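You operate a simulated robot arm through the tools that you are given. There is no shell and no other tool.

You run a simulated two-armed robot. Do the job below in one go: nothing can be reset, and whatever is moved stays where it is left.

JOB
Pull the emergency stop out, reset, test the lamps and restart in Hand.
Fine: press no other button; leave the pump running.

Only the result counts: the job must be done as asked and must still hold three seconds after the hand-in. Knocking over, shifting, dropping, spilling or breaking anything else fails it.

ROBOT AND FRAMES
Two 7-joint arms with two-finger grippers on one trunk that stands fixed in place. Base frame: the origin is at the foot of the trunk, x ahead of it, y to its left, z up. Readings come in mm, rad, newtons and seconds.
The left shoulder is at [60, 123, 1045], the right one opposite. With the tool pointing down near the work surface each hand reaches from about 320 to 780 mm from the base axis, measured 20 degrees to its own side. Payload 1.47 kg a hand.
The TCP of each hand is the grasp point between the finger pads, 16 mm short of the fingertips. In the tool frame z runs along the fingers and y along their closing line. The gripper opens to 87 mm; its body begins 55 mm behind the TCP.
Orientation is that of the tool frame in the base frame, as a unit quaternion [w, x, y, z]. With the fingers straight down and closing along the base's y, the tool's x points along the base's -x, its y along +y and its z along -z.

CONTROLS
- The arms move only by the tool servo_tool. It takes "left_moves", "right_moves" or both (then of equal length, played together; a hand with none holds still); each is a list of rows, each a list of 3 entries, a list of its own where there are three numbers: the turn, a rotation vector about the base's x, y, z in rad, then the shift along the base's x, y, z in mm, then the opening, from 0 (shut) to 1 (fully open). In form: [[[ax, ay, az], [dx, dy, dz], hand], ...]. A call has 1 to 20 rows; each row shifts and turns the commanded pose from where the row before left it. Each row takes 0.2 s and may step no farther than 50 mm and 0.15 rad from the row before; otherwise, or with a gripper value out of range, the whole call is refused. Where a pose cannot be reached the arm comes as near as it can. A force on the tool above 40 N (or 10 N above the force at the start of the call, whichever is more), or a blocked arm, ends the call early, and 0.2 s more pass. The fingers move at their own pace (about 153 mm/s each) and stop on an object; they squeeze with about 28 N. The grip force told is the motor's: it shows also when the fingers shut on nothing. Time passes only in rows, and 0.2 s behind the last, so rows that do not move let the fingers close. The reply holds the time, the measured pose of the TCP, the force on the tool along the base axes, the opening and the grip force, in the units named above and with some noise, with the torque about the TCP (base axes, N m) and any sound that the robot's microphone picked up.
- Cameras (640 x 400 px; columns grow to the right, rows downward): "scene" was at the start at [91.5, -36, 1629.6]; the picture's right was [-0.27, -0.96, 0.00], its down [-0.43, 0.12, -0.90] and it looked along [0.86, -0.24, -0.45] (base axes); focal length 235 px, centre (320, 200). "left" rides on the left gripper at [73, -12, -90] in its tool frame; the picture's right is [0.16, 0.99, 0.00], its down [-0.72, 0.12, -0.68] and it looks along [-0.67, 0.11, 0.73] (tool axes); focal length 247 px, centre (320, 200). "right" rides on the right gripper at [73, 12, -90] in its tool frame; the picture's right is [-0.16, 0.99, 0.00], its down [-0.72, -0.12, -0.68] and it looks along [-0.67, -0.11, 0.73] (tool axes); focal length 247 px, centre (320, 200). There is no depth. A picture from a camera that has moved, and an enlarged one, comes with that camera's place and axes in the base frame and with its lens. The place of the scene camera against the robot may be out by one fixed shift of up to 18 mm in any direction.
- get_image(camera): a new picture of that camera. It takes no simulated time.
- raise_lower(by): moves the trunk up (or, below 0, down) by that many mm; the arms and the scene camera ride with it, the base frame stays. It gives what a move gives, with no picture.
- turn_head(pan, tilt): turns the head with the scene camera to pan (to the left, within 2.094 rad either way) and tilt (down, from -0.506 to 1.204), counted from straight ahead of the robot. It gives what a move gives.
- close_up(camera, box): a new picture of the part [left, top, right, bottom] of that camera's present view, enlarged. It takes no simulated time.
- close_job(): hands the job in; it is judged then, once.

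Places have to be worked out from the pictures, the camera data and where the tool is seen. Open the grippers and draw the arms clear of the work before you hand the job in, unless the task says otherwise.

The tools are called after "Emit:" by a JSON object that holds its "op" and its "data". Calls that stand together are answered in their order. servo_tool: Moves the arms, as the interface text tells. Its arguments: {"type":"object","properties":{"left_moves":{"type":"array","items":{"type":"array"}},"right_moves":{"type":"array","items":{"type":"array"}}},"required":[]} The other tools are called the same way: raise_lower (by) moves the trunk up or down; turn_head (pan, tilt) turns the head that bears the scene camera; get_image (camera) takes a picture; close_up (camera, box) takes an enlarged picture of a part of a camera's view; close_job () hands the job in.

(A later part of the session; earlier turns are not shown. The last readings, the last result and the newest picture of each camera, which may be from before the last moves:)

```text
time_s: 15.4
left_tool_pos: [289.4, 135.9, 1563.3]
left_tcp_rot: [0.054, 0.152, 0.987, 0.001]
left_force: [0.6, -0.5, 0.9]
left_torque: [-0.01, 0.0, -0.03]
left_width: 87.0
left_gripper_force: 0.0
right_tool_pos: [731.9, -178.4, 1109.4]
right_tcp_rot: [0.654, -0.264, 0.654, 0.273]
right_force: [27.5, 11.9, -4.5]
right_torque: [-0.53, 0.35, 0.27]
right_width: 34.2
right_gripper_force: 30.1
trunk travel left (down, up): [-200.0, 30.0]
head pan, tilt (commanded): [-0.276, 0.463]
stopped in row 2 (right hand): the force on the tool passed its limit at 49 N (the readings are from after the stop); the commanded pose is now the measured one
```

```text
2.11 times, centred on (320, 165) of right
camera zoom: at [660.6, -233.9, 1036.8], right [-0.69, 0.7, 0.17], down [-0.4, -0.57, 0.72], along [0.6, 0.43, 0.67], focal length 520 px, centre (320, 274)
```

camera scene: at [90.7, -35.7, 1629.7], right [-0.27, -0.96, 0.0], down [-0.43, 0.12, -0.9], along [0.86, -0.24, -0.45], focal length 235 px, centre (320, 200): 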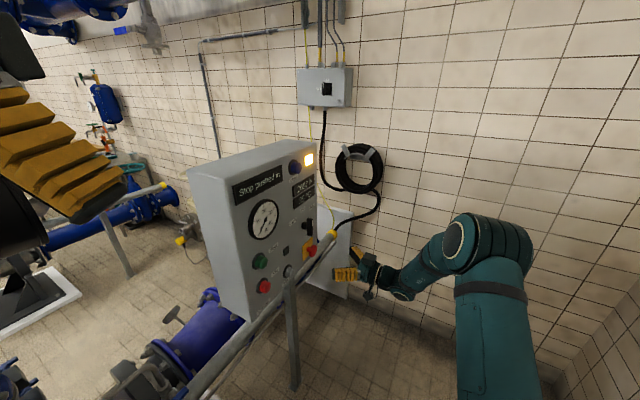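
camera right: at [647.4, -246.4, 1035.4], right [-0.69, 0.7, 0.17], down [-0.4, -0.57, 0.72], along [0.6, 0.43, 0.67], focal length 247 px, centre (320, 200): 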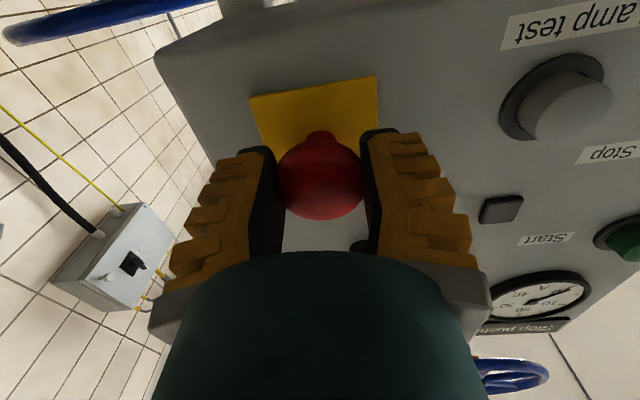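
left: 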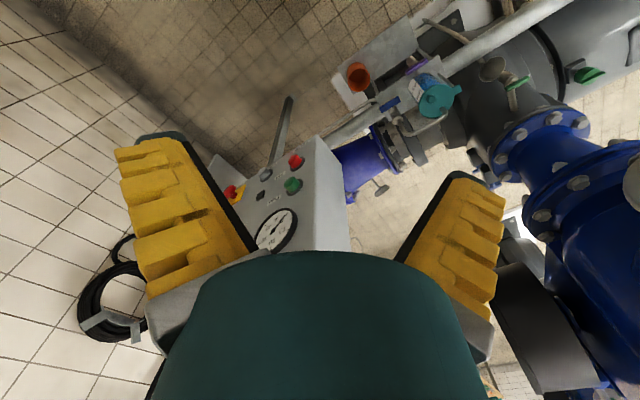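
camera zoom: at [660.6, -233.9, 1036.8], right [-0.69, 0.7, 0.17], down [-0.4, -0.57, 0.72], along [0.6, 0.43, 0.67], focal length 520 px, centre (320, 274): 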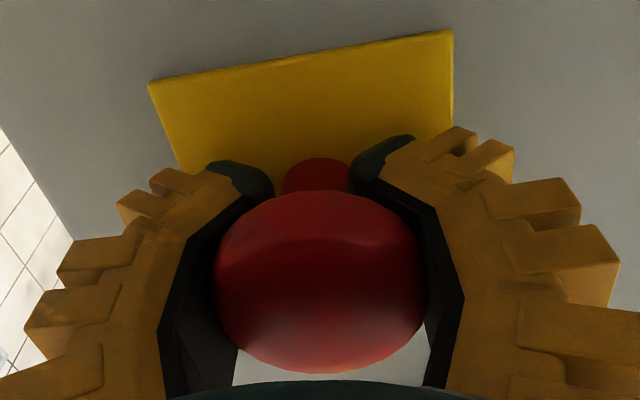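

At 49 N nothing moved further: the stop is at its outer end. I open the fingers, and back straight off 90 mm, then check that the head stays out.

Emit:
{"op": "servo_tool", "data": {"right_moves": [[[0, 0, 0], [0, 0, 0], 0.6], [[0, 0, 0], [0, 0, 0], 1], [[0, 0, 0], [0, 0, 0], 1], [[0, 0, 0], [-14.3, -13.9, 0], 1], [[0, 0, 0], [-14.3, -13.9, 0], 1], [[0, 0, 0], [-14.3, -13.9, 0], 1], [[0, 0, 0], [-14.3, -13.9, 0], 1], [[0, 0, 0], [-14.3, -13.9, 0], 1], [[0, 0, 0], [0, 0, 0], 1]]}}

Emit:
{"op": "get_image", "data": {"camera": "right"}}

Emit:
{"op": "close_up", "data": {"camera": "scene", "box": [220, 140, 360, 270]}}

```text
time_s: 17.4
left_tool_pos: [284.8, 136.8, 1563.4]
left_tcp_rot: [0.055, 0.151, 0.987, 0.0]
left_force: [-0.8, -0.4, 0.1]
left_torque: [-0.01, 0.0, 0.03]
left_width: 86.9
left_gripper_force: 0.1
right_tool_pos: [657.3, -252.7, 1112.4]
right_tcp_rot: [0.655, -0.263, 0.653, 0.273]
right_force: [0.9, -0.3, 0.6]
right_torque: [0.02, -0.02, 0.03]
right_width: 87.1
right_gripper_force: 0.1
trunk travel left (down, up): [-200.0, 30.0]
head pan, tilt (commanded): [-0.276, 0.463]
```

```text
taken
camera right: at [585.1, -305.5, 1038.9], right [-0.69, 0.7, 0.17], down [-0.4, -0.57, 0.72], along [0.6, 0.43, 0.68], focal length 247 px, centre (320, 200)
```

right: 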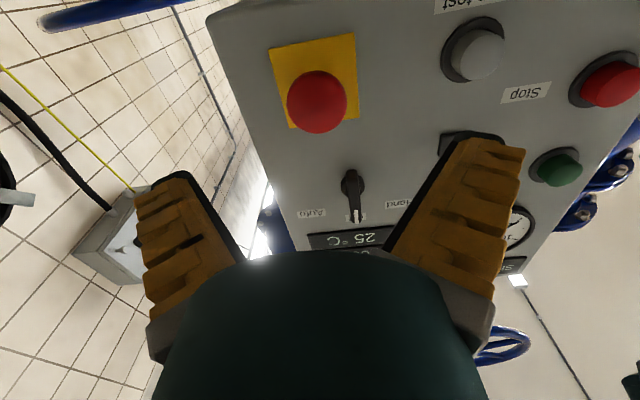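

```text
3.08 times, centred on (290, 205) of scene
camera zoom: at [91.6, -35.7, 1629.6], right [-0.27, -0.96, 0.0], down [-0.43, 0.12, -0.9], along [0.86, -0.24, -0.45], focal length 722 px, centre (412, 185)
```

zoom: 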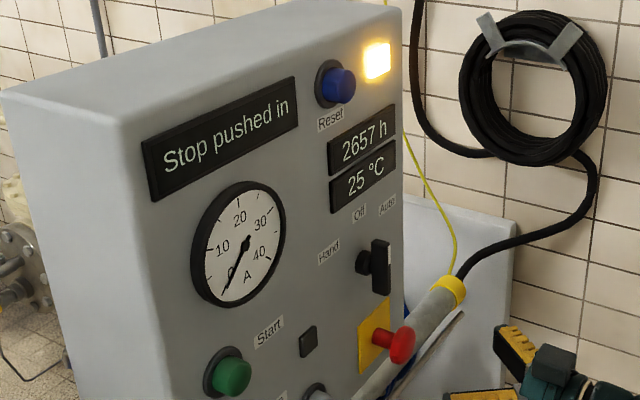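

The E-stop stays pulled out; the message probably latches until Reset. I carry the right hand up to a stand-off 110 mm in front of the blue Reset button, closing the fingers on the way.

Emit:
{"op": "servo_tool", "data": {"right_moves": [[[0, 0, 0], [-2.8, 4.7, 25.2], 1], [[0, 0, 0], [-2.8, 4.7, 25.2], 1], [[0, 0, 0], [-2.8, 4.7, 25.2], 1], [[0, 0, 0], [-2.8, 4.7, 25.2], 1], [[0, 0, 0], [-2.8, 4.7, 25.2], 0.5], [[0, 0, 0], [-2.8, 4.7, 25.2], 0], [[0, 0, 0], [-2.8, 4.7, 25.2], 0], [[0, 0, 0], [-2.8, 4.7, 25.2], 0], [[0, 0, 0], [-2.8, 4.7, 25.2], 0], [[0, 0, 0], [-2.8, 4.7, 25.2], 0], [[0, 0, 0], [-2.8, 4.7, 25.2], 0], [[0, 0, 0], [-2.8, 4.7, 25.2], 0], [[0, 0, 0], [0, 0, 0], 0]]}}

Emit:
{"op": "get_image", "data": {"camera": "right"}}

Emit:
{"op": "get_image", "data": {"camera": "scene"}}

```text
time_s: 20.2
left_tool_pos: [284.5, 136.5, 1562.7]
left_tcp_rot: [0.055, 0.151, 0.987, 0.0]
left_force: [0.2, 0.8, 0.0]
left_torque: [0.0, 0.03, -0.02]
left_width: 87.1
left_gripper_force: 0.0
right_tool_pos: [624.0, -194.7, 1415.6]
right_tcp_rot: [0.655, -0.263, 0.653, 0.274]
right_force: [0.5, -0.3, 0.3]
right_torque: [-0.03, 0.03, -0.01]
right_width: 0.0
right_gripper_force: 28.2
trunk travel left (down, up): [-200.0, 30.0]
head pan, tilt (commanded): [-0.276, 0.463]
```

```text
taken
camera right: at [551.8, -249.3, 1341.8], right [-0.69, 0.7, 0.17], down [-0.4, -0.57, 0.72], along [0.6, 0.43, 0.68], focal length 247 px, centre (320, 200)
```

right: 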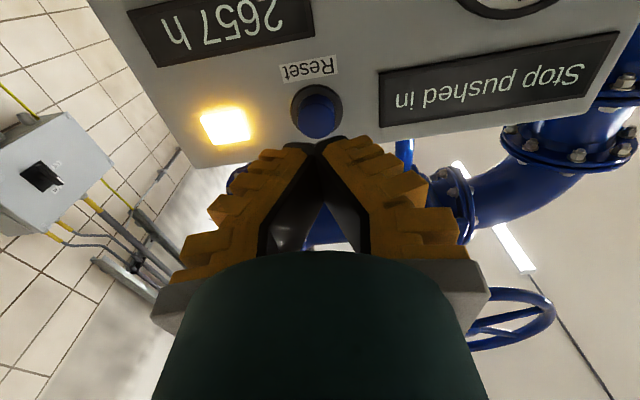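

```text
taken
camera scene: at [91.9, -36.3, 1629.5], right [-0.27, -0.96, 0.0], down [-0.43, 0.12, -0.89], along [0.86, -0.24, -0.45], focal length 235 px, centre (320, 200)
```

scene: 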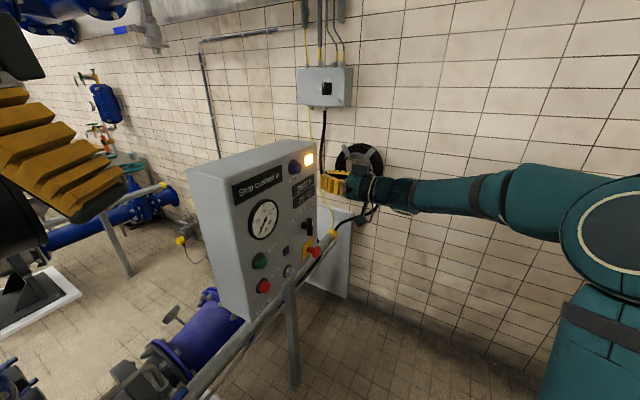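

I zoom on the Reset button and fingertips to line up the press.

Emit:
{"op": "close_up", "data": {"camera": "right", "box": [240, 50, 400, 200]}}

Emit:
{"op": "close_up", "data": {"camera": "scene", "box": [270, 130, 370, 210]}}

```text
2.67 times, centred on (320, 125) of right
camera zoom: at [551.8, -249.3, 1341.8], right [-0.69, 0.7, 0.17], down [-0.4, -0.57, 0.72], along [0.6, 0.43, 0.68], focal length 659 px, centre (320, 400)
```

zoom: 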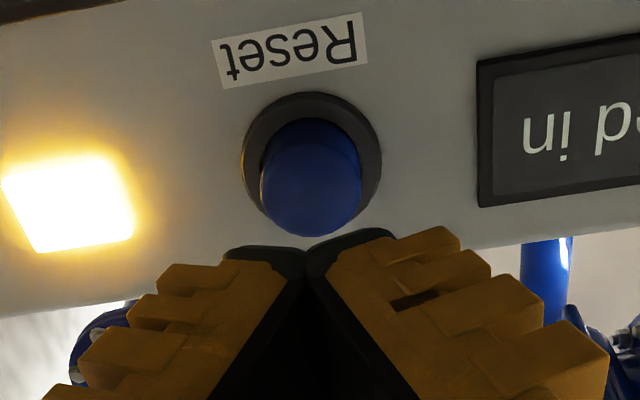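

```text
5.00 times, centred on (320, 170) of scene
camera zoom: at [91.9, -36.3, 1629.5], right [-0.27, -0.96, 0.0], down [-0.43, 0.12, -0.89], along [0.86, -0.24, -0.45], focal length 1173 px, centre (320, 350)
```

zoom: 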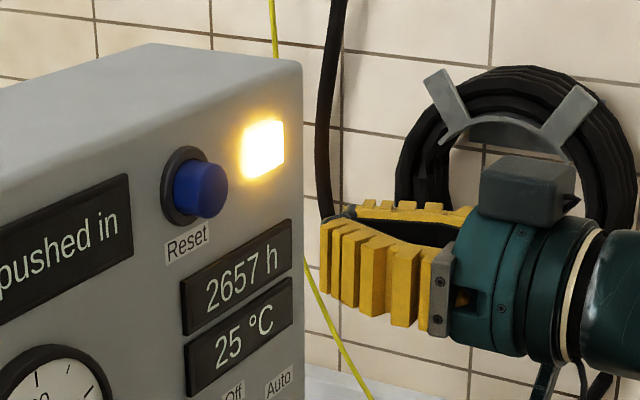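

Reset lies about 9 mm above and 4 mm right of the tool axis. I correct that and advance until the shut fingertips are roughly 38 mm from the face.

Emit:
{"op": "servo_tool", "data": {"right_moves": [[[0, 0, 0], [2.8, -2.9, 9], 0], [[0, 0, 0], [9.7, 9.4, 0], 0], [[0, 0, 0], [9.7, 9.4, 0], 0], [[0, 0, 0], [9.7, 9.4, 0], 0], [[0, 0, 0], [9.6, 9.4, 0], 0], [[0, 0, 0], [0, 0, 0], 0]]}}

Emit:
{"op": "get_image", "data": {"camera": "right"}}

Emit:
{"op": "close_up", "data": {"camera": "scene", "box": [270, 130, 370, 210]}}

```text
time_s: 21.6
left_tool_pos: [284.9, 135.5, 1564.4]
left_tcp_rot: [0.054, 0.151, 0.987, 0.0]
left_force: [-0.2, -0.1, 0.3]
left_torque: [-0.04, 0.05, -0.02]
left_width: 87.1
left_gripper_force: 0.1
right_tool_pos: [664.1, -160.4, 1424.6]
right_tcp_rot: [0.655, -0.263, 0.653, 0.273]
right_force: [0.5, -0.1, 0.8]
right_torque: [0.01, 0.04, 0.0]
right_width: 0.0
right_gripper_force: 28.0
trunk travel left (down, up): [-200.0, 30.0]
head pan, tilt (commanded): [-0.276, 0.463]
```

```text
taken
camera right: at [592.7, -214.6, 1350.3], right [-0.69, 0.7, 0.17], down [-0.4, -0.57, 0.72], along [0.6, 0.43, 0.68], focal length 247 px, centre (320, 200)
```

right: 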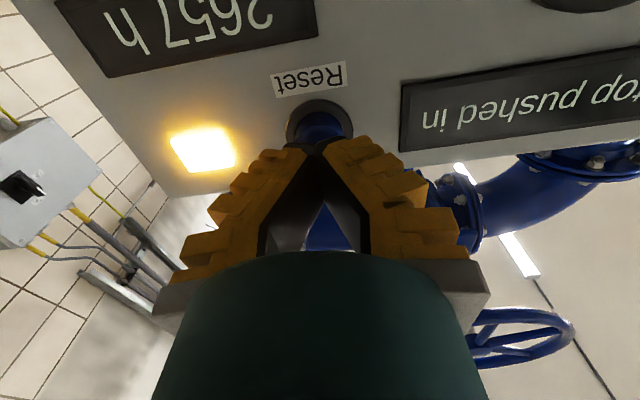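

```text
5.00 times, centred on (320, 170) of scene
camera zoom: at [91.2, -36.1, 1629.6], right [-0.27, -0.96, 0.0], down [-0.43, 0.12, -0.9], along [0.86, -0.24, -0.45], focal length 1173 px, centre (320, 350)
```

zoom: 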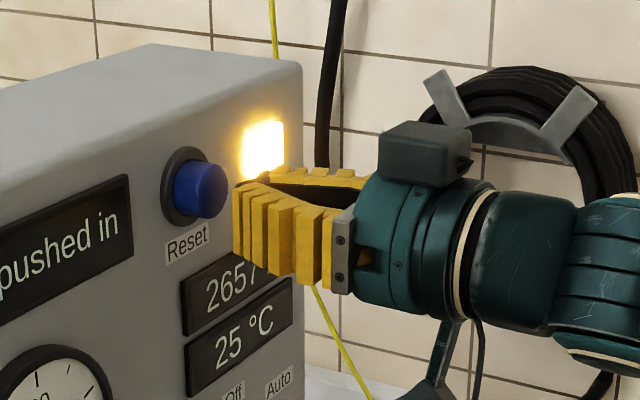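

Aligned within about 3 mm. I push forward slowly and watch the force; expected contact after about 10–15 mm.

Emit:
{"op": "servo_tool", "data": {"right_moves": [[[0, 0, 0], [2.15, 2.09, 0], 0], [[0, 0, 0], [2.15, 2.09, 0], 0], [[0, 0, 0], [2.15, 2.09, 0], 0], [[0, 0, 0], [1.43, 1.39, 0], 0], [[0, 0, 0], [1.43, 1.39, 0], 0]]}}

Emit:
{"op": "close_up", "data": {"camera": "scene", "box": [230, 140, 350, 220]}}

```text
time_s: 22.8
left_tool_pos: [284.7, 136.3, 1563.4]
left_tcp_rot: [0.055, 0.152, 0.987, 0.0]
left_force: [0.2, 0.9, 0.0]
left_torque: [0.0, 0.0, 0.0]
left_width: 87.0
left_gripper_force: 0.1
right_tool_pos: [673.3, -152.5, 1424.3]
right_tcp_rot: [0.655, -0.263, 0.653, 0.273]
right_force: [0.2, 0.2, 0.6]
right_torque: [-0.01, 0.01, 0.02]
right_width: 0.0
right_gripper_force: 28.0
trunk travel left (down, up): [-200.0, 30.0]
head pan, tilt (commanded): [-0.276, 0.463]
```

```text
5.00 times, centred on (290, 180) of scene
camera zoom: at [91.5, -35.9, 1629.6], right [-0.27, -0.96, 0.0], down [-0.43, 0.12, -0.9], along [0.86, -0.24, -0.45], focal length 1173 px, centre (470, 300)
```

zoom: 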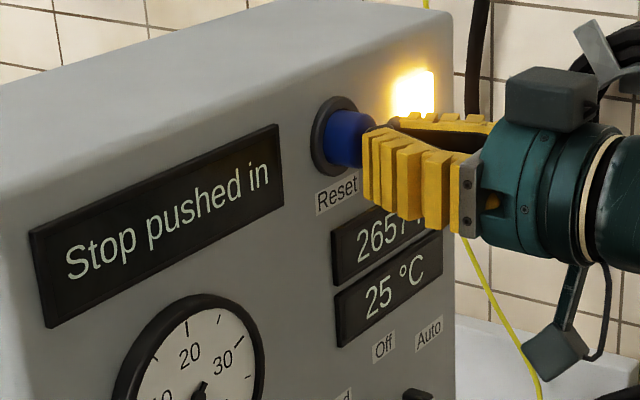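

No contact yet; the tip is just before the button. I continue in 1.5–2 mm steps.

Emit:
{"op": "servo_tool", "data": {"right_moves": [[[0, 0, 0], [1.43, 1.39, 0], 0], [[0, 0, 0], [1.43, 1.39, 0], 0], [[0, 0, 0], [1.43, 1.39, 0], 0], [[0, 0, 0], [0, 0, 0], 0]]}}

Emit:
{"op": "close_up", "data": {"camera": "scene", "box": [230, 140, 350, 220]}}

```text
time_s: 23.8
left_tool_pos: [284.2, 136.4, 1564.7]
left_tcp_rot: [0.055, 0.151, 0.987, 0.001]
left_force: [-0.5, -0.1, -0.5]
left_torque: [0.04, -0.04, -0.01]
left_width: 87.0
left_gripper_force: 0.1
right_tool_pos: [679.0, -146.8, 1424.3]
right_tcp_rot: [0.655, -0.263, 0.653, 0.273]
right_force: [-0.2, -0.5, -0.1]
right_torque: [-0.02, -0.01, 0.01]
right_width: 0.0
right_gripper_force: 28.5
trunk travel left (down, up): [-200.0, 30.0]
head pan, tilt (commanded): [-0.276, 0.463]
```

```text
5.00 times, centred on (290, 180) of scene
camera zoom: at [91.3, -36.0, 1629.6], right [-0.27, -0.96, 0.0], down [-0.43, 0.12, -0.9], along [0.86, -0.24, -0.45], focal length 1173 px, centre (470, 300)
```

zoom: 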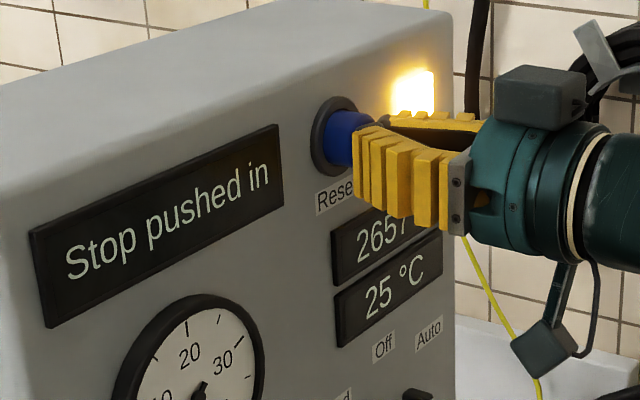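

Still no contact; I go on, three more small steps.

Emit:
{"op": "servo_tool", "data": {"right_moves": [[[0, 0, 0], [1.43, 1.39, 0], 0], [[0, 0, 0], [1.43, 1.39, 0], 0], [[0, 0, 0], [1.43, 1.39, 0], 0], [[0, 0, 0], [0, 0, 0], 0]]}}

Emit:
{"op": "close_up", "data": {"camera": "scene", "box": [230, 140, 350, 220]}}

Emit:
{"op": "close_up", "data": {"camera": "right", "box": [240, 50, 400, 200]}}

```text
time_s: 24.8
left_tool_pos: [285.2, 135.4, 1563.2]
left_tcp_rot: [0.055, 0.151, 0.987, 0.001]
left_force: [-0.4, 0.0, 0.0]
left_torque: [-0.04, 0.0, 0.01]
left_width: 86.8
left_gripper_force: 0.0
right_tool_pos: [682.1, -143.1, 1424.4]
right_tcp_rot: [0.655, -0.264, 0.653, 0.272]
right_force: [-1.0, -0.3, -0.9]
right_torque: [0.02, -0.01, -0.02]
right_width: 6.1
right_gripper_force: 28.1
trunk travel left (down, up): [-200.0, 30.0]
head pan, tilt (commanded): [-0.276, 0.463]
```

```text
5.00 times, centred on (290, 180) of scene
camera zoom: at [91.3, -36.1, 1629.6], right [-0.27, -0.96, 0.0], down [-0.43, 0.12, -0.9], along [0.86, -0.24, -0.45], focal length 1173 px, centre (470, 300)
```

zoom: 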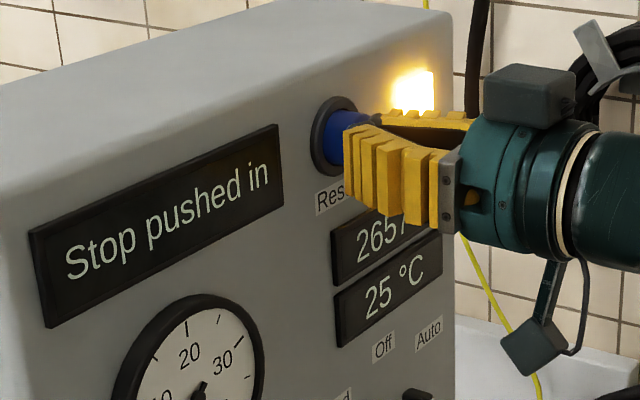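

```text
2.67 times, centred on (320, 125) of right
camera zoom: at [610.2, -197.8, 1350.6], right [-0.69, 0.7, 0.17], down [-0.4, -0.57, 0.72], along [0.6, 0.43, 0.68], focal length 659 px, centre (320, 400)
```

zoom: 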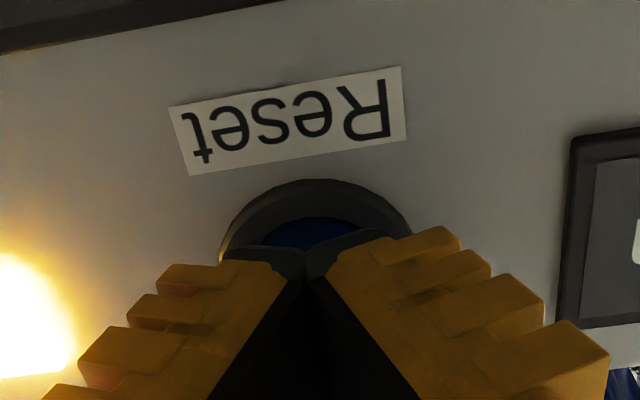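

The fingertips are being wedged apart (width 6 mm) because the button sits at the seam between them. I back off 8 mm, shift the hand 8 mm to the right so that one fingertip meets the button squarely, and press again.

Emit:
{"op": "servo_tool", "data": {"right_moves": [[[0, 0, 0], [-2.9, -2.8, 0], 0], [[0, 0, 0], [-2.9, -2.8, 0], 0], [[0, 0, 0], [5.6, -5.7, 0], 0], [[0, 0, 0], [0, 0, 0], 0], [[0, 0, 0], [1.43, 1.39, 0], 0], [[0, 0, 0], [1.43, 1.39, 0], 0], [[0, 0, 0], [1.43, 1.39, 0], 0], [[0, 0, 0], [1.43, 1.39, 0], 0], [[0, 0, 0], [0, 0, 0], 0]]}}

Emit:
{"op": "close_up", "data": {"camera": "scene", "box": [230, 140, 350, 220]}}

Emit:
{"op": "close_up", "data": {"camera": "right", "box": [240, 50, 400, 200]}}

```text
time_s: 26.8
left_tool_pos: [285.0, 136.1, 1563.8]
left_tcp_rot: [0.054, 0.151, 0.987, 0.001]
left_force: [0.3, 0.1, 0.3]
left_torque: [0.01, -0.02, 0.0]
left_width: 86.8
left_gripper_force: 0.1
right_tool_pos: [688.3, -148.5, 1423.0]
right_tcp_rot: [0.656, -0.262, 0.653, 0.273]
right_force: [-0.2, -1.3, 0.6]
right_torque: [-0.03, -0.04, 0.03]
right_width: 0.0
right_gripper_force: 28.6
trunk travel left (down, up): [-200.0, 30.0]
head pan, tilt (commanded): [-0.276, 0.463]
```

```text
5.00 times, centred on (290, 180) of scene
camera zoom: at [91.3, -36.1, 1629.6], right [-0.27, -0.96, 0.0], down [-0.43, 0.12, -0.9], along [0.86, -0.24, -0.45], focal length 1173 px, centre (470, 300)
```

zoom: 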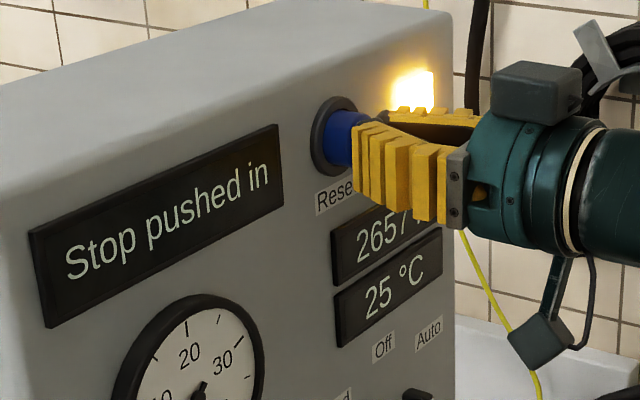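

```text
2.67 times, centred on (320, 125) of right
camera zoom: at [615.5, -203.2, 1350.2], right [-0.69, 0.7, 0.17], down [-0.4, -0.57, 0.72], along [0.6, 0.43, 0.68], focal length 659 px, centre (320, 400)
```

zoom: 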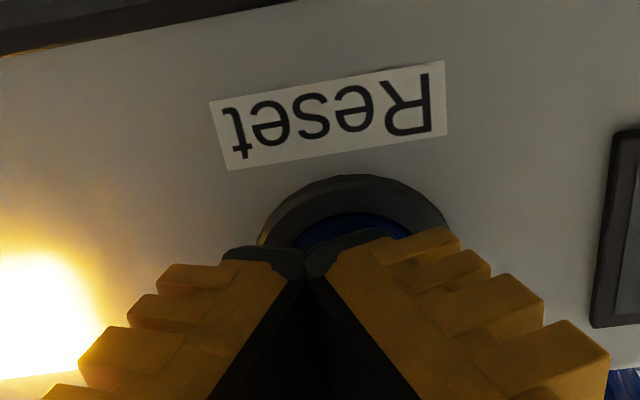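

The right-hand cap is now centred on the button. I continue pressing in small steps.

Emit:
{"op": "servo_tool", "data": {"right_moves": [[[0, 0, 0], [1.43, 1.39, 0], 0], [[0, 0, 0], [1.43, 1.39, 0], 0], [[0, 0, 0], [0, 0, 0], 0]]}}

Emit:
{"op": "close_up", "data": {"camera": "scene", "box": [230, 140, 350, 220]}}

Emit:
{"op": "close_up", "data": {"camera": "right", "box": [240, 50, 400, 200]}}

```text
time_s: 27.6
left_tool_pos: [283.2, 134.7, 1564.4]
left_tcp_rot: [0.054, 0.152, 0.987, 0.001]
left_force: [-0.3, -0.3, 0.0]
left_torque: [-0.01, 0.01, 0.01]
left_width: 86.9
left_gripper_force: 0.0
right_tool_pos: [689.3, -146.7, 1424.0]
right_tcp_rot: [0.655, -0.263, 0.654, 0.272]
right_force: [-1.9, -2.3, 0.4]
right_torque: [0.04, -0.05, 0.04]
right_width: 0.0
right_gripper_force: 28.7
trunk travel left (down, up): [-200.0, 30.0]
head pan, tilt (commanded): [-0.276, 0.463]
```

```text
5.00 times, centred on (290, 180) of scene
camera zoom: at [91.1, -36.2, 1629.6], right [-0.27, -0.96, 0.0], down [-0.43, 0.12, -0.9], along [0.86, -0.24, -0.45], focal length 1173 px, centre (470, 300)
```

zoom: 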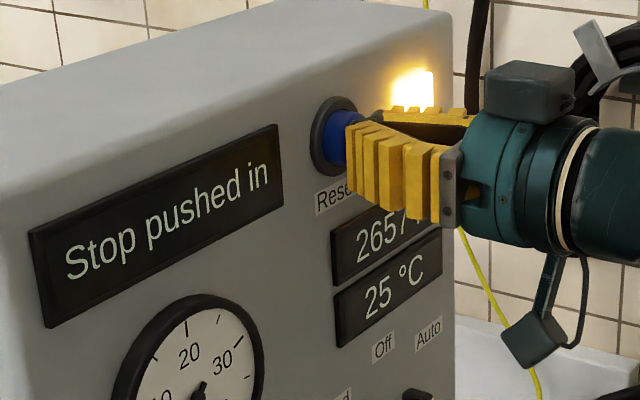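

```text
2.67 times, centred on (320, 125) of right
camera zoom: at [618.2, -200.6, 1350.0], right [-0.69, 0.7, 0.17], down [-0.4, -0.57, 0.72], along [0.6, 0.43, 0.68], focal length 659 px, centre (320, 400)
```

zoom: 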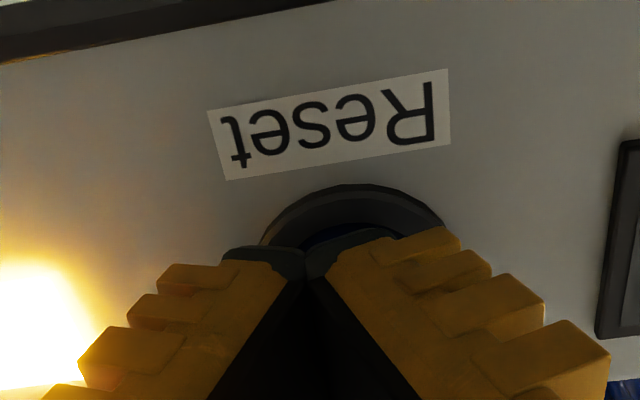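

Contact: 3 N against the press. I go on pressing slowly and watch for a click or a change on the display.

Emit:
{"op": "servo_tool", "data": {"right_moves": [[[0, 0, 0], [1.08, 1.05, 0], 0], [[0, 0, 0], [1.08, 1.05, 0], 0], [[0, 0, 0], [0, 0, 0], 0]]}}

Emit:
{"op": "close_up", "data": {"camera": "scene", "box": [230, 140, 350, 220]}}

```text
time_s: 28.4
left_tool_pos: [284.5, 137.7, 1564.2]
left_tcp_rot: [0.054, 0.151, 0.987, 0.0]
left_force: [0.3, 0.6, -0.4]
left_torque: [0.02, 0.04, -0.04]
left_width: 86.9
left_gripper_force: 0.1
right_tool_pos: [692.0, -144.5, 1423.7]
right_tcp_rot: [0.656, -0.262, 0.653, 0.273]
right_force: [-1.3, -1.7, 0.4]
right_torque: [0.0, -0.01, 0.01]
right_width: 0.0
right_gripper_force: 28.3
trunk travel left (down, up): [-200.0, 30.0]
head pan, tilt (commanded): [-0.276, 0.463]
```

```text
5.00 times, centred on (290, 180) of scene
camera zoom: at [91.0, -36.3, 1629.6], right [-0.27, -0.96, 0.0], down [-0.43, 0.12, -0.9], along [0.86, -0.24, -0.45], focal length 1173 px, centre (470, 300)
```

zoom: 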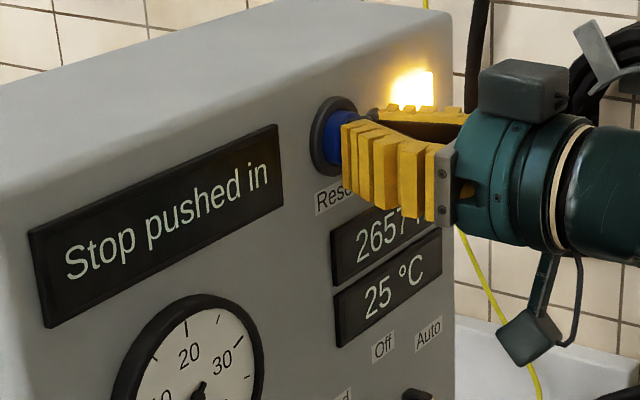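

Force is light (2 N), the button is giving way. I continue in small steps.

Emit:
{"op": "servo_tool", "data": {"right_moves": [[[0, 0, 0], [1.08, 1.05, 0], 0], [[0, 0, 0], [1.08, 1.05, 0], 0], [[0, 0, 0], [0, 0, 0], 0]]}}

Emit:
{"op": "close_up", "data": {"camera": "scene", "box": [230, 140, 350, 220]}}

Emit:
{"op": "close_up", "data": {"camera": "right", "box": [240, 50, 400, 200]}}

```text
time_s: 29.2
left_tool_pos: [283.1, 134.6, 1565.3]
left_tcp_rot: [0.055, 0.152, 0.987, 0.001]
left_force: [0.5, -0.6, -0.1]
left_torque: [0.01, 0.02, -0.02]
left_width: 87.0
left_gripper_force: 0.1
right_tool_pos: [694.4, -141.7, 1424.3]
right_tcp_rot: [0.656, -0.262, 0.653, 0.273]
right_force: [-1.9, -2.7, 0.9]
right_torque: [0.01, -0.05, 0.05]
right_width: 0.1
right_gripper_force: 27.7
trunk travel left (down, up): [-200.0, 30.0]
head pan, tilt (commanded): [-0.276, 0.463]
heard: click
```

```text
5.00 times, centred on (290, 180) of scene
camera zoom: at [91.0, -36.5, 1629.6], right [-0.27, -0.96, 0.0], down [-0.43, 0.12, -0.9], along [0.86, -0.24, -0.45], focal length 1173 px, centre (470, 300)
```

zoom: 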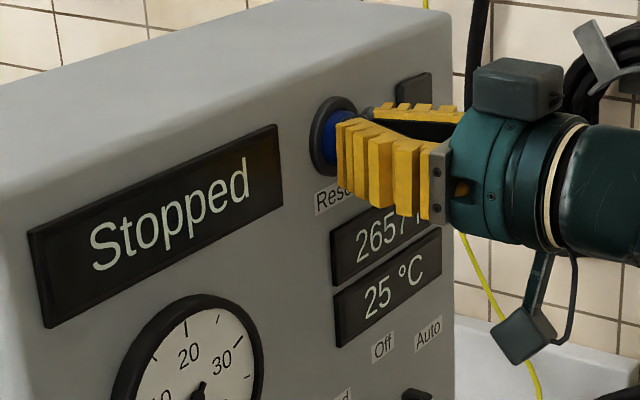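

```text
2.67 times, centred on (320, 125) of right
camera zoom: at [622.6, -196.5, 1350.6], right [-0.69, 0.7, 0.17], down [-0.4, -0.57, 0.72], along [0.6, 0.43, 0.68], focal length 659 px, centre (320, 400)
```

zoom: 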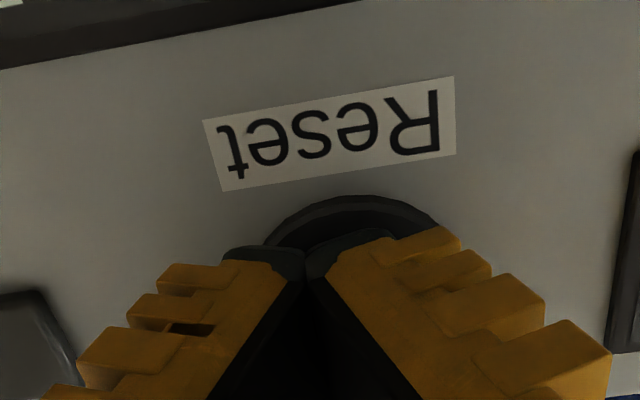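

Click heard, the display now says "Stopped" and the fault lamp is off: reset is done. I back off 90 mm and go down to a stand-off before the grey Lamp test button.

Emit:
{"op": "servo_tool", "data": {"right_moves": [[[0, 0, 0], [-12.9, -12.5, 0], 0], [[0, 0, 0], [-12.9, -12.5, 0], 0], [[0, 0, 0], [-12.9, -12.5, 0], 0], [[0, 0, 0], [-12.9, -12.5, 0], 0], [[0, 0, 0], [-12.9, -12.5, 0], 0], [[0, 0, 0], [-3.5, 3.75, -24.6], 0], [[0, 0, 0], [-3.5, 3.75, -24.6], 0], [[0, 0, 0], [-3.5, 3.75, -24.6], 0], [[0, 0, 0], [-3.5, 3.75, -24.6], 0], [[0, 0, 0], [-3.5, 3.75, -24.6], 0], [[0, 0, 0], [-3.5, 3.75, -24.6], 0], [[0, 0, 0], [-3.5, 3.75, -24.6], 0], [[0, 0, 0], [-3.5, 3.75, -24.6], 0], [[0, 0, 0], [-3.5, 3.75, -24.6], 0], [[0, 0, 0], [-3.5, 3.75, -24.6], 0], [[0, 0, 0], [-3.5, 3.75, -24.6], 0], [[0, 0, 0], [-3.5, 3.75, -24.6], 0], [[0, 0, 0], [-3.5, 3.75, -24.6], 0], [[0, 0, 0], [0, 0, 0], 0]]}}

Emit:
{"op": "get_image", "data": {"camera": "right"}}

Emit:
{"op": "get_image", "data": {"camera": "scene"}}

```text
time_s: 33.2
left_tool_pos: [283.7, 135.5, 1563.5]
left_tcp_rot: [0.054, 0.151, 0.987, 0.001]
left_force: [-0.8, 0.0, 0.3]
left_torque: [0.02, -0.04, 0.03]
left_width: 86.8
left_gripper_force: 0.0
right_tool_pos: [584.2, -154.6, 1104.7]
right_tcp_rot: [0.656, -0.262, 0.654, 0.272]
right_force: [0.0, 0.5, 0.2]
right_torque: [0.0, 0.02, -0.02]
right_width: 0.1
right_gripper_force: 27.6
trunk travel left (down, up): [-200.0, 30.0]
head pan, tilt (commanded): [-0.276, 0.463]
```

```text
taken
camera right: at [512.1, -209.5, 1031.1], right [-0.69, 0.7, 0.17], down [-0.4, -0.57, 0.72], along [0.6, 0.43, 0.68], focal length 247 px, centre (320, 200)
```

right: 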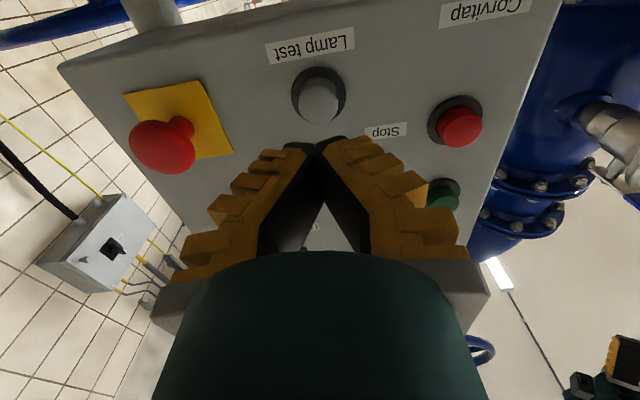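

```text
taken
camera scene: at [90.7, -37.0, 1629.6], right [-0.27, -0.96, 0.0], down [-0.43, 0.12, -0.9], along [0.86, -0.24, -0.45], focal length 235 px, centre (320, 200)
```

scene: 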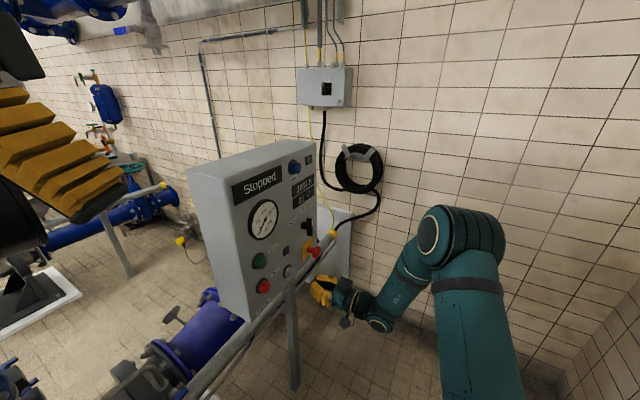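

Lamp test is nearly on axis (3 mm below). I shift 8 mm right so one fingertip covers it, drop 3 mm, and advance to about 25 mm tip distance from the face.

Emit:
{"op": "servo_tool", "data": {"right_moves": [[[0, 0, 0], [5.6, -5.7, -2.5], 0], [[0, 0, 0], [9.7, 9.5, 0], 0], [[0, 0, 0], [9.7, 9.5, 0], 0], [[0, 0, 0], [9.7, 9.5, 0], 0], [[0, 0, 0], [9.7, 9.5, 0], 0], [[0, 0, 0], [9.7, 9.5, 0], 0], [[0, 0, 0], [0, 0, 0], 0]]}}

Emit:
{"op": "close_up", "data": {"camera": "right", "box": [240, 50, 400, 200]}}

Emit:
{"op": "close_up", "data": {"camera": "scene", "box": [240, 220, 350, 300]}}

```text
time_s: 34.8
left_tool_pos: [284.8, 137.9, 1564.2]
left_tcp_rot: [0.055, 0.151, 0.987, 0.0]
left_force: [0.3, -0.1, -0.3]
left_torque: [-0.02, 0.02, 0.01]
left_width: 86.9
left_gripper_force: 0.1
right_tool_pos: [639.4, -112.1, 1100.6]
right_tcp_rot: [0.655, -0.262, 0.653, 0.273]
right_force: [0.3, -0.5, -1.3]
right_torque: [0.0, 0.0, -0.03]
right_width: 0.0
right_gripper_force: 27.5
trunk travel left (down, up): [-200.0, 30.0]
head pan, tilt (commanded): [-0.276, 0.463]
```

```text
2.67 times, centred on (320, 125) of right
camera zoom: at [567.1, -166.7, 1027.6], right [-0.69, 0.7, 0.17], down [-0.4, -0.57, 0.72], along [0.6, 0.43, 0.68], focal length 659 px, centre (320, 400)
```

zoom: 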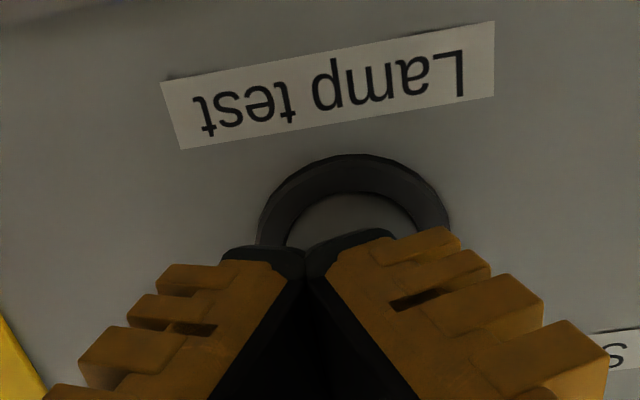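

```text
5.00 times, centred on (295, 260) of scene
camera zoom: at [91.2, -36.1, 1629.6], right [-0.27, -0.96, 0.0], down [-0.43, 0.12, -0.9], along [0.86, -0.24, -0.45], focal length 1173 px, centre (445, -100)
```

zoom: 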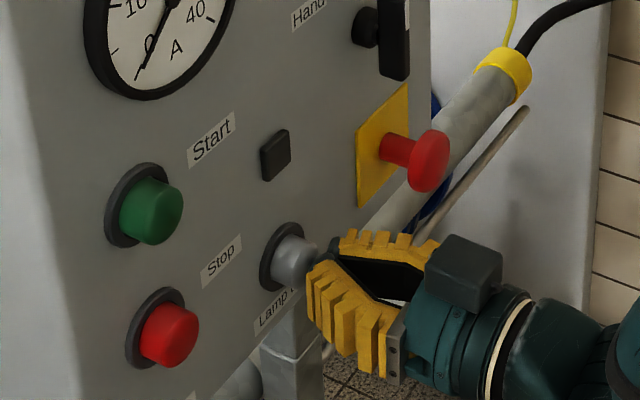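

Aligned. I push forward slowly toward contact.

Emit:
{"op": "servo_tool", "data": {"right_moves": [[[0, 0, 0], [1.43, 1.39, 0], 0], [[0, 0, 0], [1.43, 1.39, 0], 0], [[0, 0, 0], [1.43, 1.39, 0], 0], [[0, 0, 0], [1.43, 1.39, 0], 0], [[0, 0, 0], [1.43, 1.39, 0], 0], [[0, 0, 0], [1.43, 1.39, 0], 0], [[0, 0, 0], [0, 0, 0], 0]]}}

Emit:
{"op": "close_up", "data": {"camera": "scene", "box": [220, 140, 360, 300]}}

```text
time_s: 36.4
left_tool_pos: [284.6, 135.1, 1564.1]
left_tcp_rot: [0.055, 0.151, 0.987, -0.001]
left_force: [0.3, 0.5, 0.1]
left_torque: [-0.01, 0.0, 0.0]
left_width: 87.0
left_gripper_force: 0.0
right_tool_pos: [648.2, -103.7, 1101.2]
right_tcp_rot: [0.656, -0.262, 0.653, 0.273]
right_force: [-0.8, -1.4, 0.7]
right_torque: [0.03, -0.05, 0.0]
right_width: 0.0
right_gripper_force: 28.2
trunk travel left (down, up): [-200.0, 30.0]
head pan, tilt (commanded): [-0.276, 0.463]
```

```text
2.50 times, centred on (290, 220) of scene
camera zoom: at [91.2, -36.2, 1629.6], right [-0.27, -0.96, 0.0], down [-0.43, 0.12, -0.9], along [0.86, -0.24, -0.45], focal length 586 px, centre (395, 150)
```

zoom: 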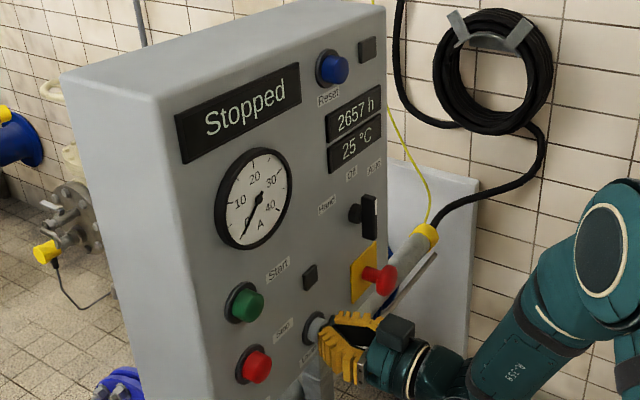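

Light contact begins (about 1.5 N). I press on until it clicks, then hold and look at the lamps.

Emit:
{"op": "servo_tool", "data": {"right_moves": [[[0, 0, 0], [1.43, 1.39, 0], 0], [[0, 0, 0], [1.43, 1.39, 0], 0], [[0, 0, 0], [1.08, 1.05, 0], 0], [[0, 0, 0], [0, 0, 0], 0]]}}

Emit:
{"op": "close_up", "data": {"camera": "scene", "box": [220, 140, 360, 300]}}

```text
time_s: 37.4
left_tool_pos: [285.4, 135.6, 1564.3]
left_tcp_rot: [0.055, 0.151, 0.987, -0.001]
left_force: [-0.4, -0.2, -0.7]
left_torque: [0.02, -0.01, -0.03]
left_width: 87.1
left_gripper_force: 0.1
right_tool_pos: [652.6, -100.6, 1101.1]
right_tcp_rot: [0.655, -0.264, 0.653, 0.273]
right_force: [-2.2, -1.5, 0.4]
right_torque: [0.02, -0.04, 0.0]
right_width: 0.0
right_gripper_force: 28.3
trunk travel left (down, up): [-200.0, 30.0]
head pan, tilt (commanded): [-0.276, 0.463]
```

```text
2.50 times, centred on (290, 220) of scene
camera zoom: at [91.1, -36.3, 1629.6], right [-0.27, -0.96, 0.0], down [-0.43, 0.12, -0.9], along [0.86, -0.24, -0.45], focal length 586 px, centre (395, 150)
```

zoom: 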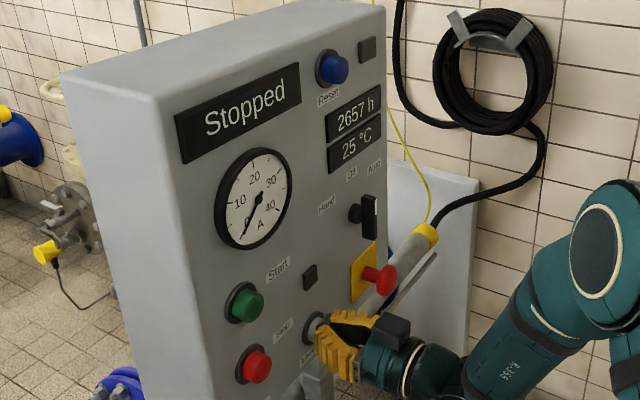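

The button yields (about 2.7 N) but has not clicked. I continue with 1.5 mm steps.

Emit:
{"op": "servo_tool", "data": {"right_moves": [[[0, 0, 0], [1.08, 1.05, 0], 0], [[0, 0, 0], [1.08, 1.05, 0], 0], [[0, 0, 0], [0, 0, 0], 0]]}}

Emit:
{"op": "close_up", "data": {"camera": "scene", "box": [220, 140, 360, 300]}}

```text
time_s: 38.2
left_tool_pos: [283.8, 135.8, 1565.1]
left_tcp_rot: [0.054, 0.151, 0.987, 0.0]
left_force: [0.4, -0.3, 0.4]
left_torque: [-0.01, -0.01, -0.03]
left_width: 87.0
left_gripper_force: 0.0
right_tool_pos: [654.3, -98.5, 1102.4]
right_tcp_rot: [0.655, -0.263, 0.653, 0.273]
right_force: [-2.8, -2.3, 0.2]
right_torque: [0.01, -0.02, 0.01]
right_width: 0.2
right_gripper_force: 27.7
trunk travel left (down, up): [-200.0, 30.0]
head pan, tilt (commanded): [-0.276, 0.463]
heard: click
```

```text
2.50 times, centred on (290, 220) of scene
camera zoom: at [90.9, -36.3, 1629.6], right [-0.27, -0.96, 0.0], down [-0.43, 0.12, -0.9], along [0.86, -0.24, -0.45], focal length 586 px, centre (395, 150)
```

zoom: 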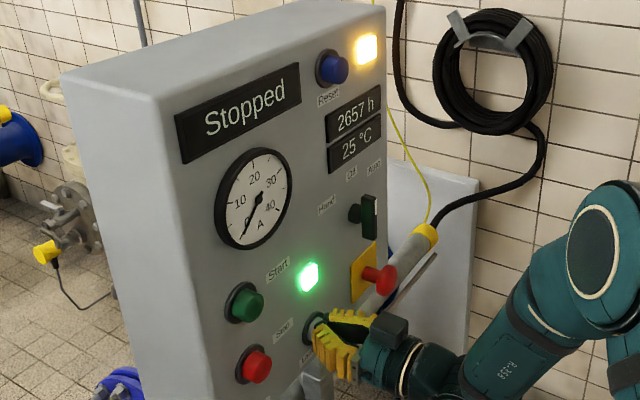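

Click, and both lamps (amber and green) light while the button is held. I hold it for two seconds and look again.

Emit:
{"op": "servo_tool", "data": {"right_moves": [[[0, 0, 0], [0.36, 0.35, 0], 0], [[0, 0, 0], [0, 0, 0], 0], [[0, 0, 0], [0, 0, 0], 0], [[0, 0, 0], [0, 0, 0], 0], [[0, 0, 0], [0, 0, 0], 0], [[0, 0, 0], [0, 0, 0], 0], [[0, 0, 0], [0, 0, 0], 0], [[0, 0, 0], [0, 0, 0], 0], [[0, 0, 0], [0, 0, 0], 0], [[0, 0, 0], [0, 0, 0], 0]]}}

Emit:
{"op": "close_up", "data": {"camera": "scene", "box": [220, 140, 360, 300]}}

```text
time_s: 40.4
left_tool_pos: [284.7, 135.3, 1563.6]
left_tcp_rot: [0.055, 0.151, 0.987, 0.001]
left_force: [0.1, 0.2, -0.3]
left_torque: [0.04, -0.01, 0.0]
left_width: 87.1
left_gripper_force: 0.1
right_tool_pos: [654.9, -98.6, 1100.4]
right_tcp_rot: [0.655, -0.264, 0.653, 0.273]
right_force: [-3.6, -2.4, 0.5]
right_torque: [0.07, 0.0, 0.03]
right_width: 0.0
right_gripper_force: 28.2
trunk travel left (down, up): [-200.0, 30.0]
head pan, tilt (commanded): [-0.276, 0.463]
```

```text
2.50 times, centred on (290, 220) of scene
camera zoom: at [90.8, -36.3, 1629.6], right [-0.27, -0.96, 0.0], down [-0.43, 0.12, -0.9], along [0.86, -0.24, -0.45], focal length 586 px, centre (395, 150)
```

zoom: 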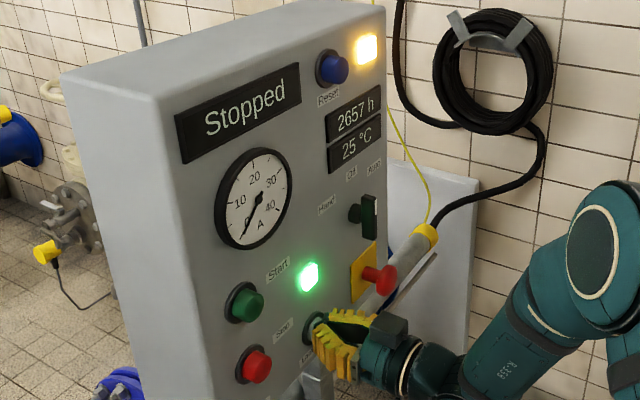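

Both lamps have been held lit for over two seconds; the test is done. I back off 100 mm, then move to a stand-off before the selector while opening the fingers.

Emit:
{"op": "servo_tool", "data": {"right_moves": [[[0, 0, 0], [-14.3, -13.9, 0], 0], [[0, 0, 0], [-14.3, -13.9, 0], 0], [[0, 0, 0], [-14.3, -13.9, 0], 0], [[0, 0, 0], [-14.3, -13.9, 0], 0], [[0, 0, 0], [-14.3, -13.9, 0], 0], [[0, 0, 0], [10.5, -11.6, 19.8], 0], [[0, 0, 0], [10.5, -11.6, 19.8], 0], [[0, 0, 0], [10.5, -11.6, 19.8], 0], [[0, 0, 0], [10.5, -11.6, 19.8], 0.3], [[0, 0, 0], [10.5, -11.6, 19.8], 0.6], [[0, 0, 0], [10.5, -11.6, 19.8], 0.6], [[0, 0, 0], [0, 0, 0], 0.6]]}}

Emit:
{"op": "get_image", "data": {"camera": "right"}}

Emit:
{"op": "close_up", "data": {"camera": "scene", "box": [220, 140, 380, 300]}}

```text
time_s: 43.0
left_tool_pos: [284.6, 136.9, 1564.0]
left_tcp_rot: [0.055, 0.151, 0.987, 0.0]
left_force: [0.2, 0.1, -0.1]
left_torque: [0.01, -0.01, 0.01]
left_width: 87.1
left_gripper_force: 0.1
right_tool_pos: [645.2, -238.0, 1220.9]
right_tcp_rot: [0.656, -0.262, 0.654, 0.272]
right_force: [0.2, -0.4, -0.5]
right_torque: [-0.01, 0.01, 0.04]
right_width: 57.3
right_gripper_force: 4.0
trunk travel left (down, up): [-200.0, 30.0]
head pan, tilt (commanded): [-0.276, 0.463]
```

```text
taken
camera right: at [573.2, -291.3, 1147.6], right [-0.69, 0.7, 0.17], down [-0.4, -0.57, 0.72], along [0.6, 0.43, 0.68], focal length 247 px, centre (320, 200)
```

right: 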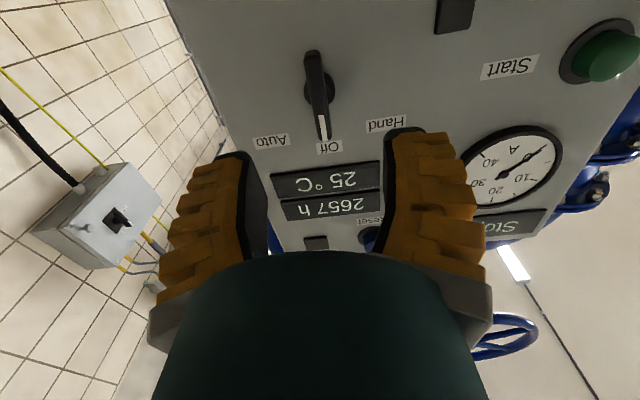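

```text
2.50 times, centred on (300, 220) of scene
camera zoom: at [91.6, -35.8, 1629.6], right [-0.27, -0.96, 0.0], down [-0.43, 0.12, -0.9], along [0.86, -0.24, -0.45], focal length 586 px, centre (370, 150)
```

zoom: 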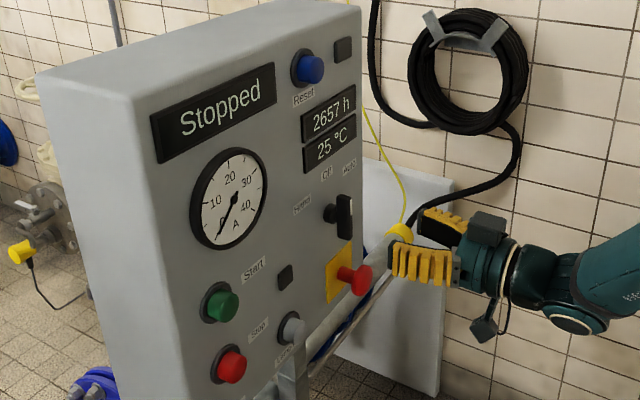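

I zoom on the selector from the hand camera to measure its bar and axis.

Emit:
{"op": "close_up", "data": {"camera": "right", "box": [240, 30, 420, 170]}}

Emit:
{"op": "close_up", "data": {"camera": "scene", "box": [280, 190, 330, 240]}}

```text
2.86 times, centred on (330, 100) of right
camera zoom: at [573.2, -291.3, 1147.6], right [-0.69, 0.7, 0.17], down [-0.4, -0.57, 0.72], along [0.6, 0.43, 0.68], focal length 706 px, centre (291, 486)
```

zoom: 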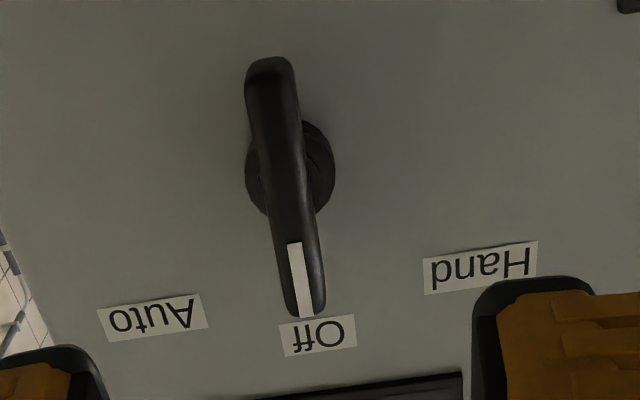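

```text
8.00 times, centred on (305, 215) of scene
camera zoom: at [91.6, -35.8, 1629.6], right [-0.27, -0.96, 0.0], down [-0.43, 0.12, -0.9], along [0.86, -0.24, -0.45], focal length 1877 px, centre (440, 80)
```

zoom: 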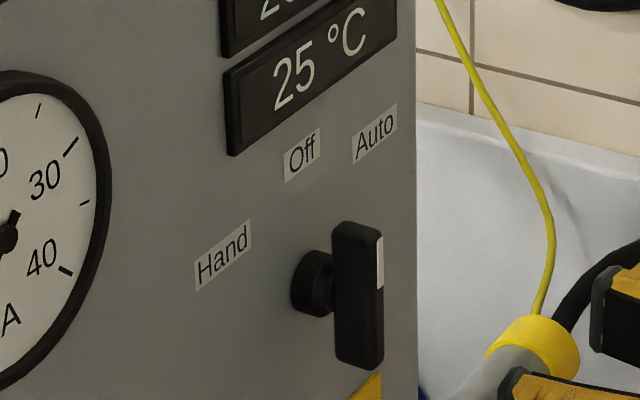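

The selector axis is about 3 mm below the tool axis and the bar is ~13 mm wide, upright, standing ~15–32 mm off the face. I advance with fingers half open to about 60 mm from the face and check.

Emit:
{"op": "servo_tool", "data": {"right_moves": [[[0, 0, 0], [11.3, 11.0, -2.5], 0.6], [[0, 0, 0], [11.3, 11.0, 0], 0.6], [[0, 0, 0], [11.3, 11.0, 0], 0.6], [[0, 0, 0], [11.3, 11.0, 0], 0.6], [[0, 0, 0], [0, 0, 0], 0.6]]}}

Emit:
{"op": "get_image", "data": {"camera": "right"}}

Emit:
{"op": "close_up", "data": {"camera": "scene", "box": [270, 190, 370, 260]}}

```text
time_s: 44.2
left_tool_pos: [285.0, 136.9, 1564.6]
left_tcp_rot: [0.054, 0.151, 0.987, 0.001]
left_force: [0.2, -0.3, 0.0]
left_torque: [-0.07, -0.01, 0.05]
left_width: 87.0
left_gripper_force: 0.1
right_tool_pos: [690.3, -191.7, 1217.9]
right_tcp_rot: [0.655, -0.262, 0.653, 0.273]
right_force: [0.2, -0.2, -0.5]
right_torque: [-0.02, -0.03, -0.01]
right_width: 57.6
right_gripper_force: 3.8
trunk travel left (down, up): [-200.0, 30.0]
head pan, tilt (commanded): [-0.276, 0.463]
```

```text
taken
camera right: at [618.6, -246.6, 1144.1], right [-0.69, 0.7, 0.17], down [-0.4, -0.57, 0.72], along [0.6, 0.43, 0.68], focal length 247 px, centre (320, 200)
```

right: 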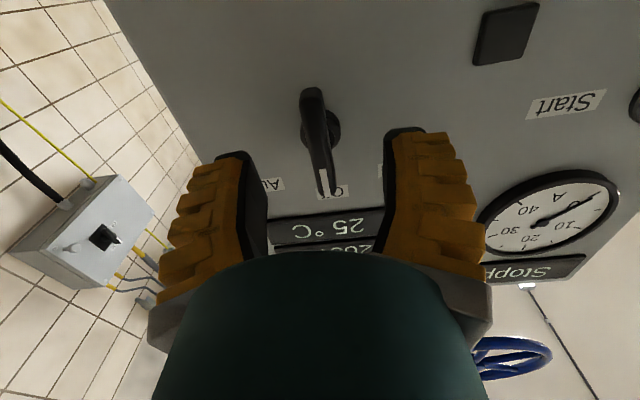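

```text
5.71 times, centred on (320, 225) of scene
camera zoom: at [91.2, -36.1, 1629.6], right [-0.27, -0.96, 0.0], down [-0.43, 0.12, -0.9], along [0.86, -0.24, -0.45], focal length 1340 px, centre (320, 57)
```

zoom: 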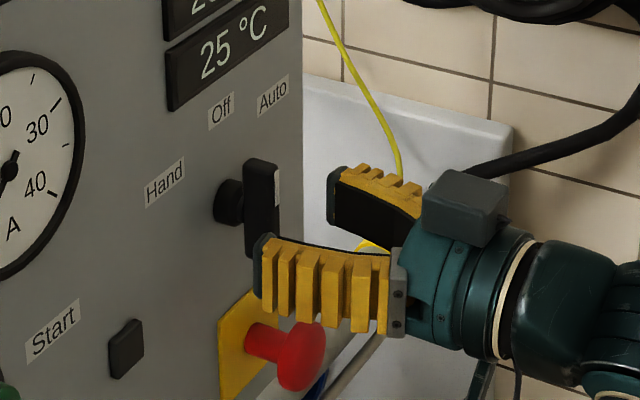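

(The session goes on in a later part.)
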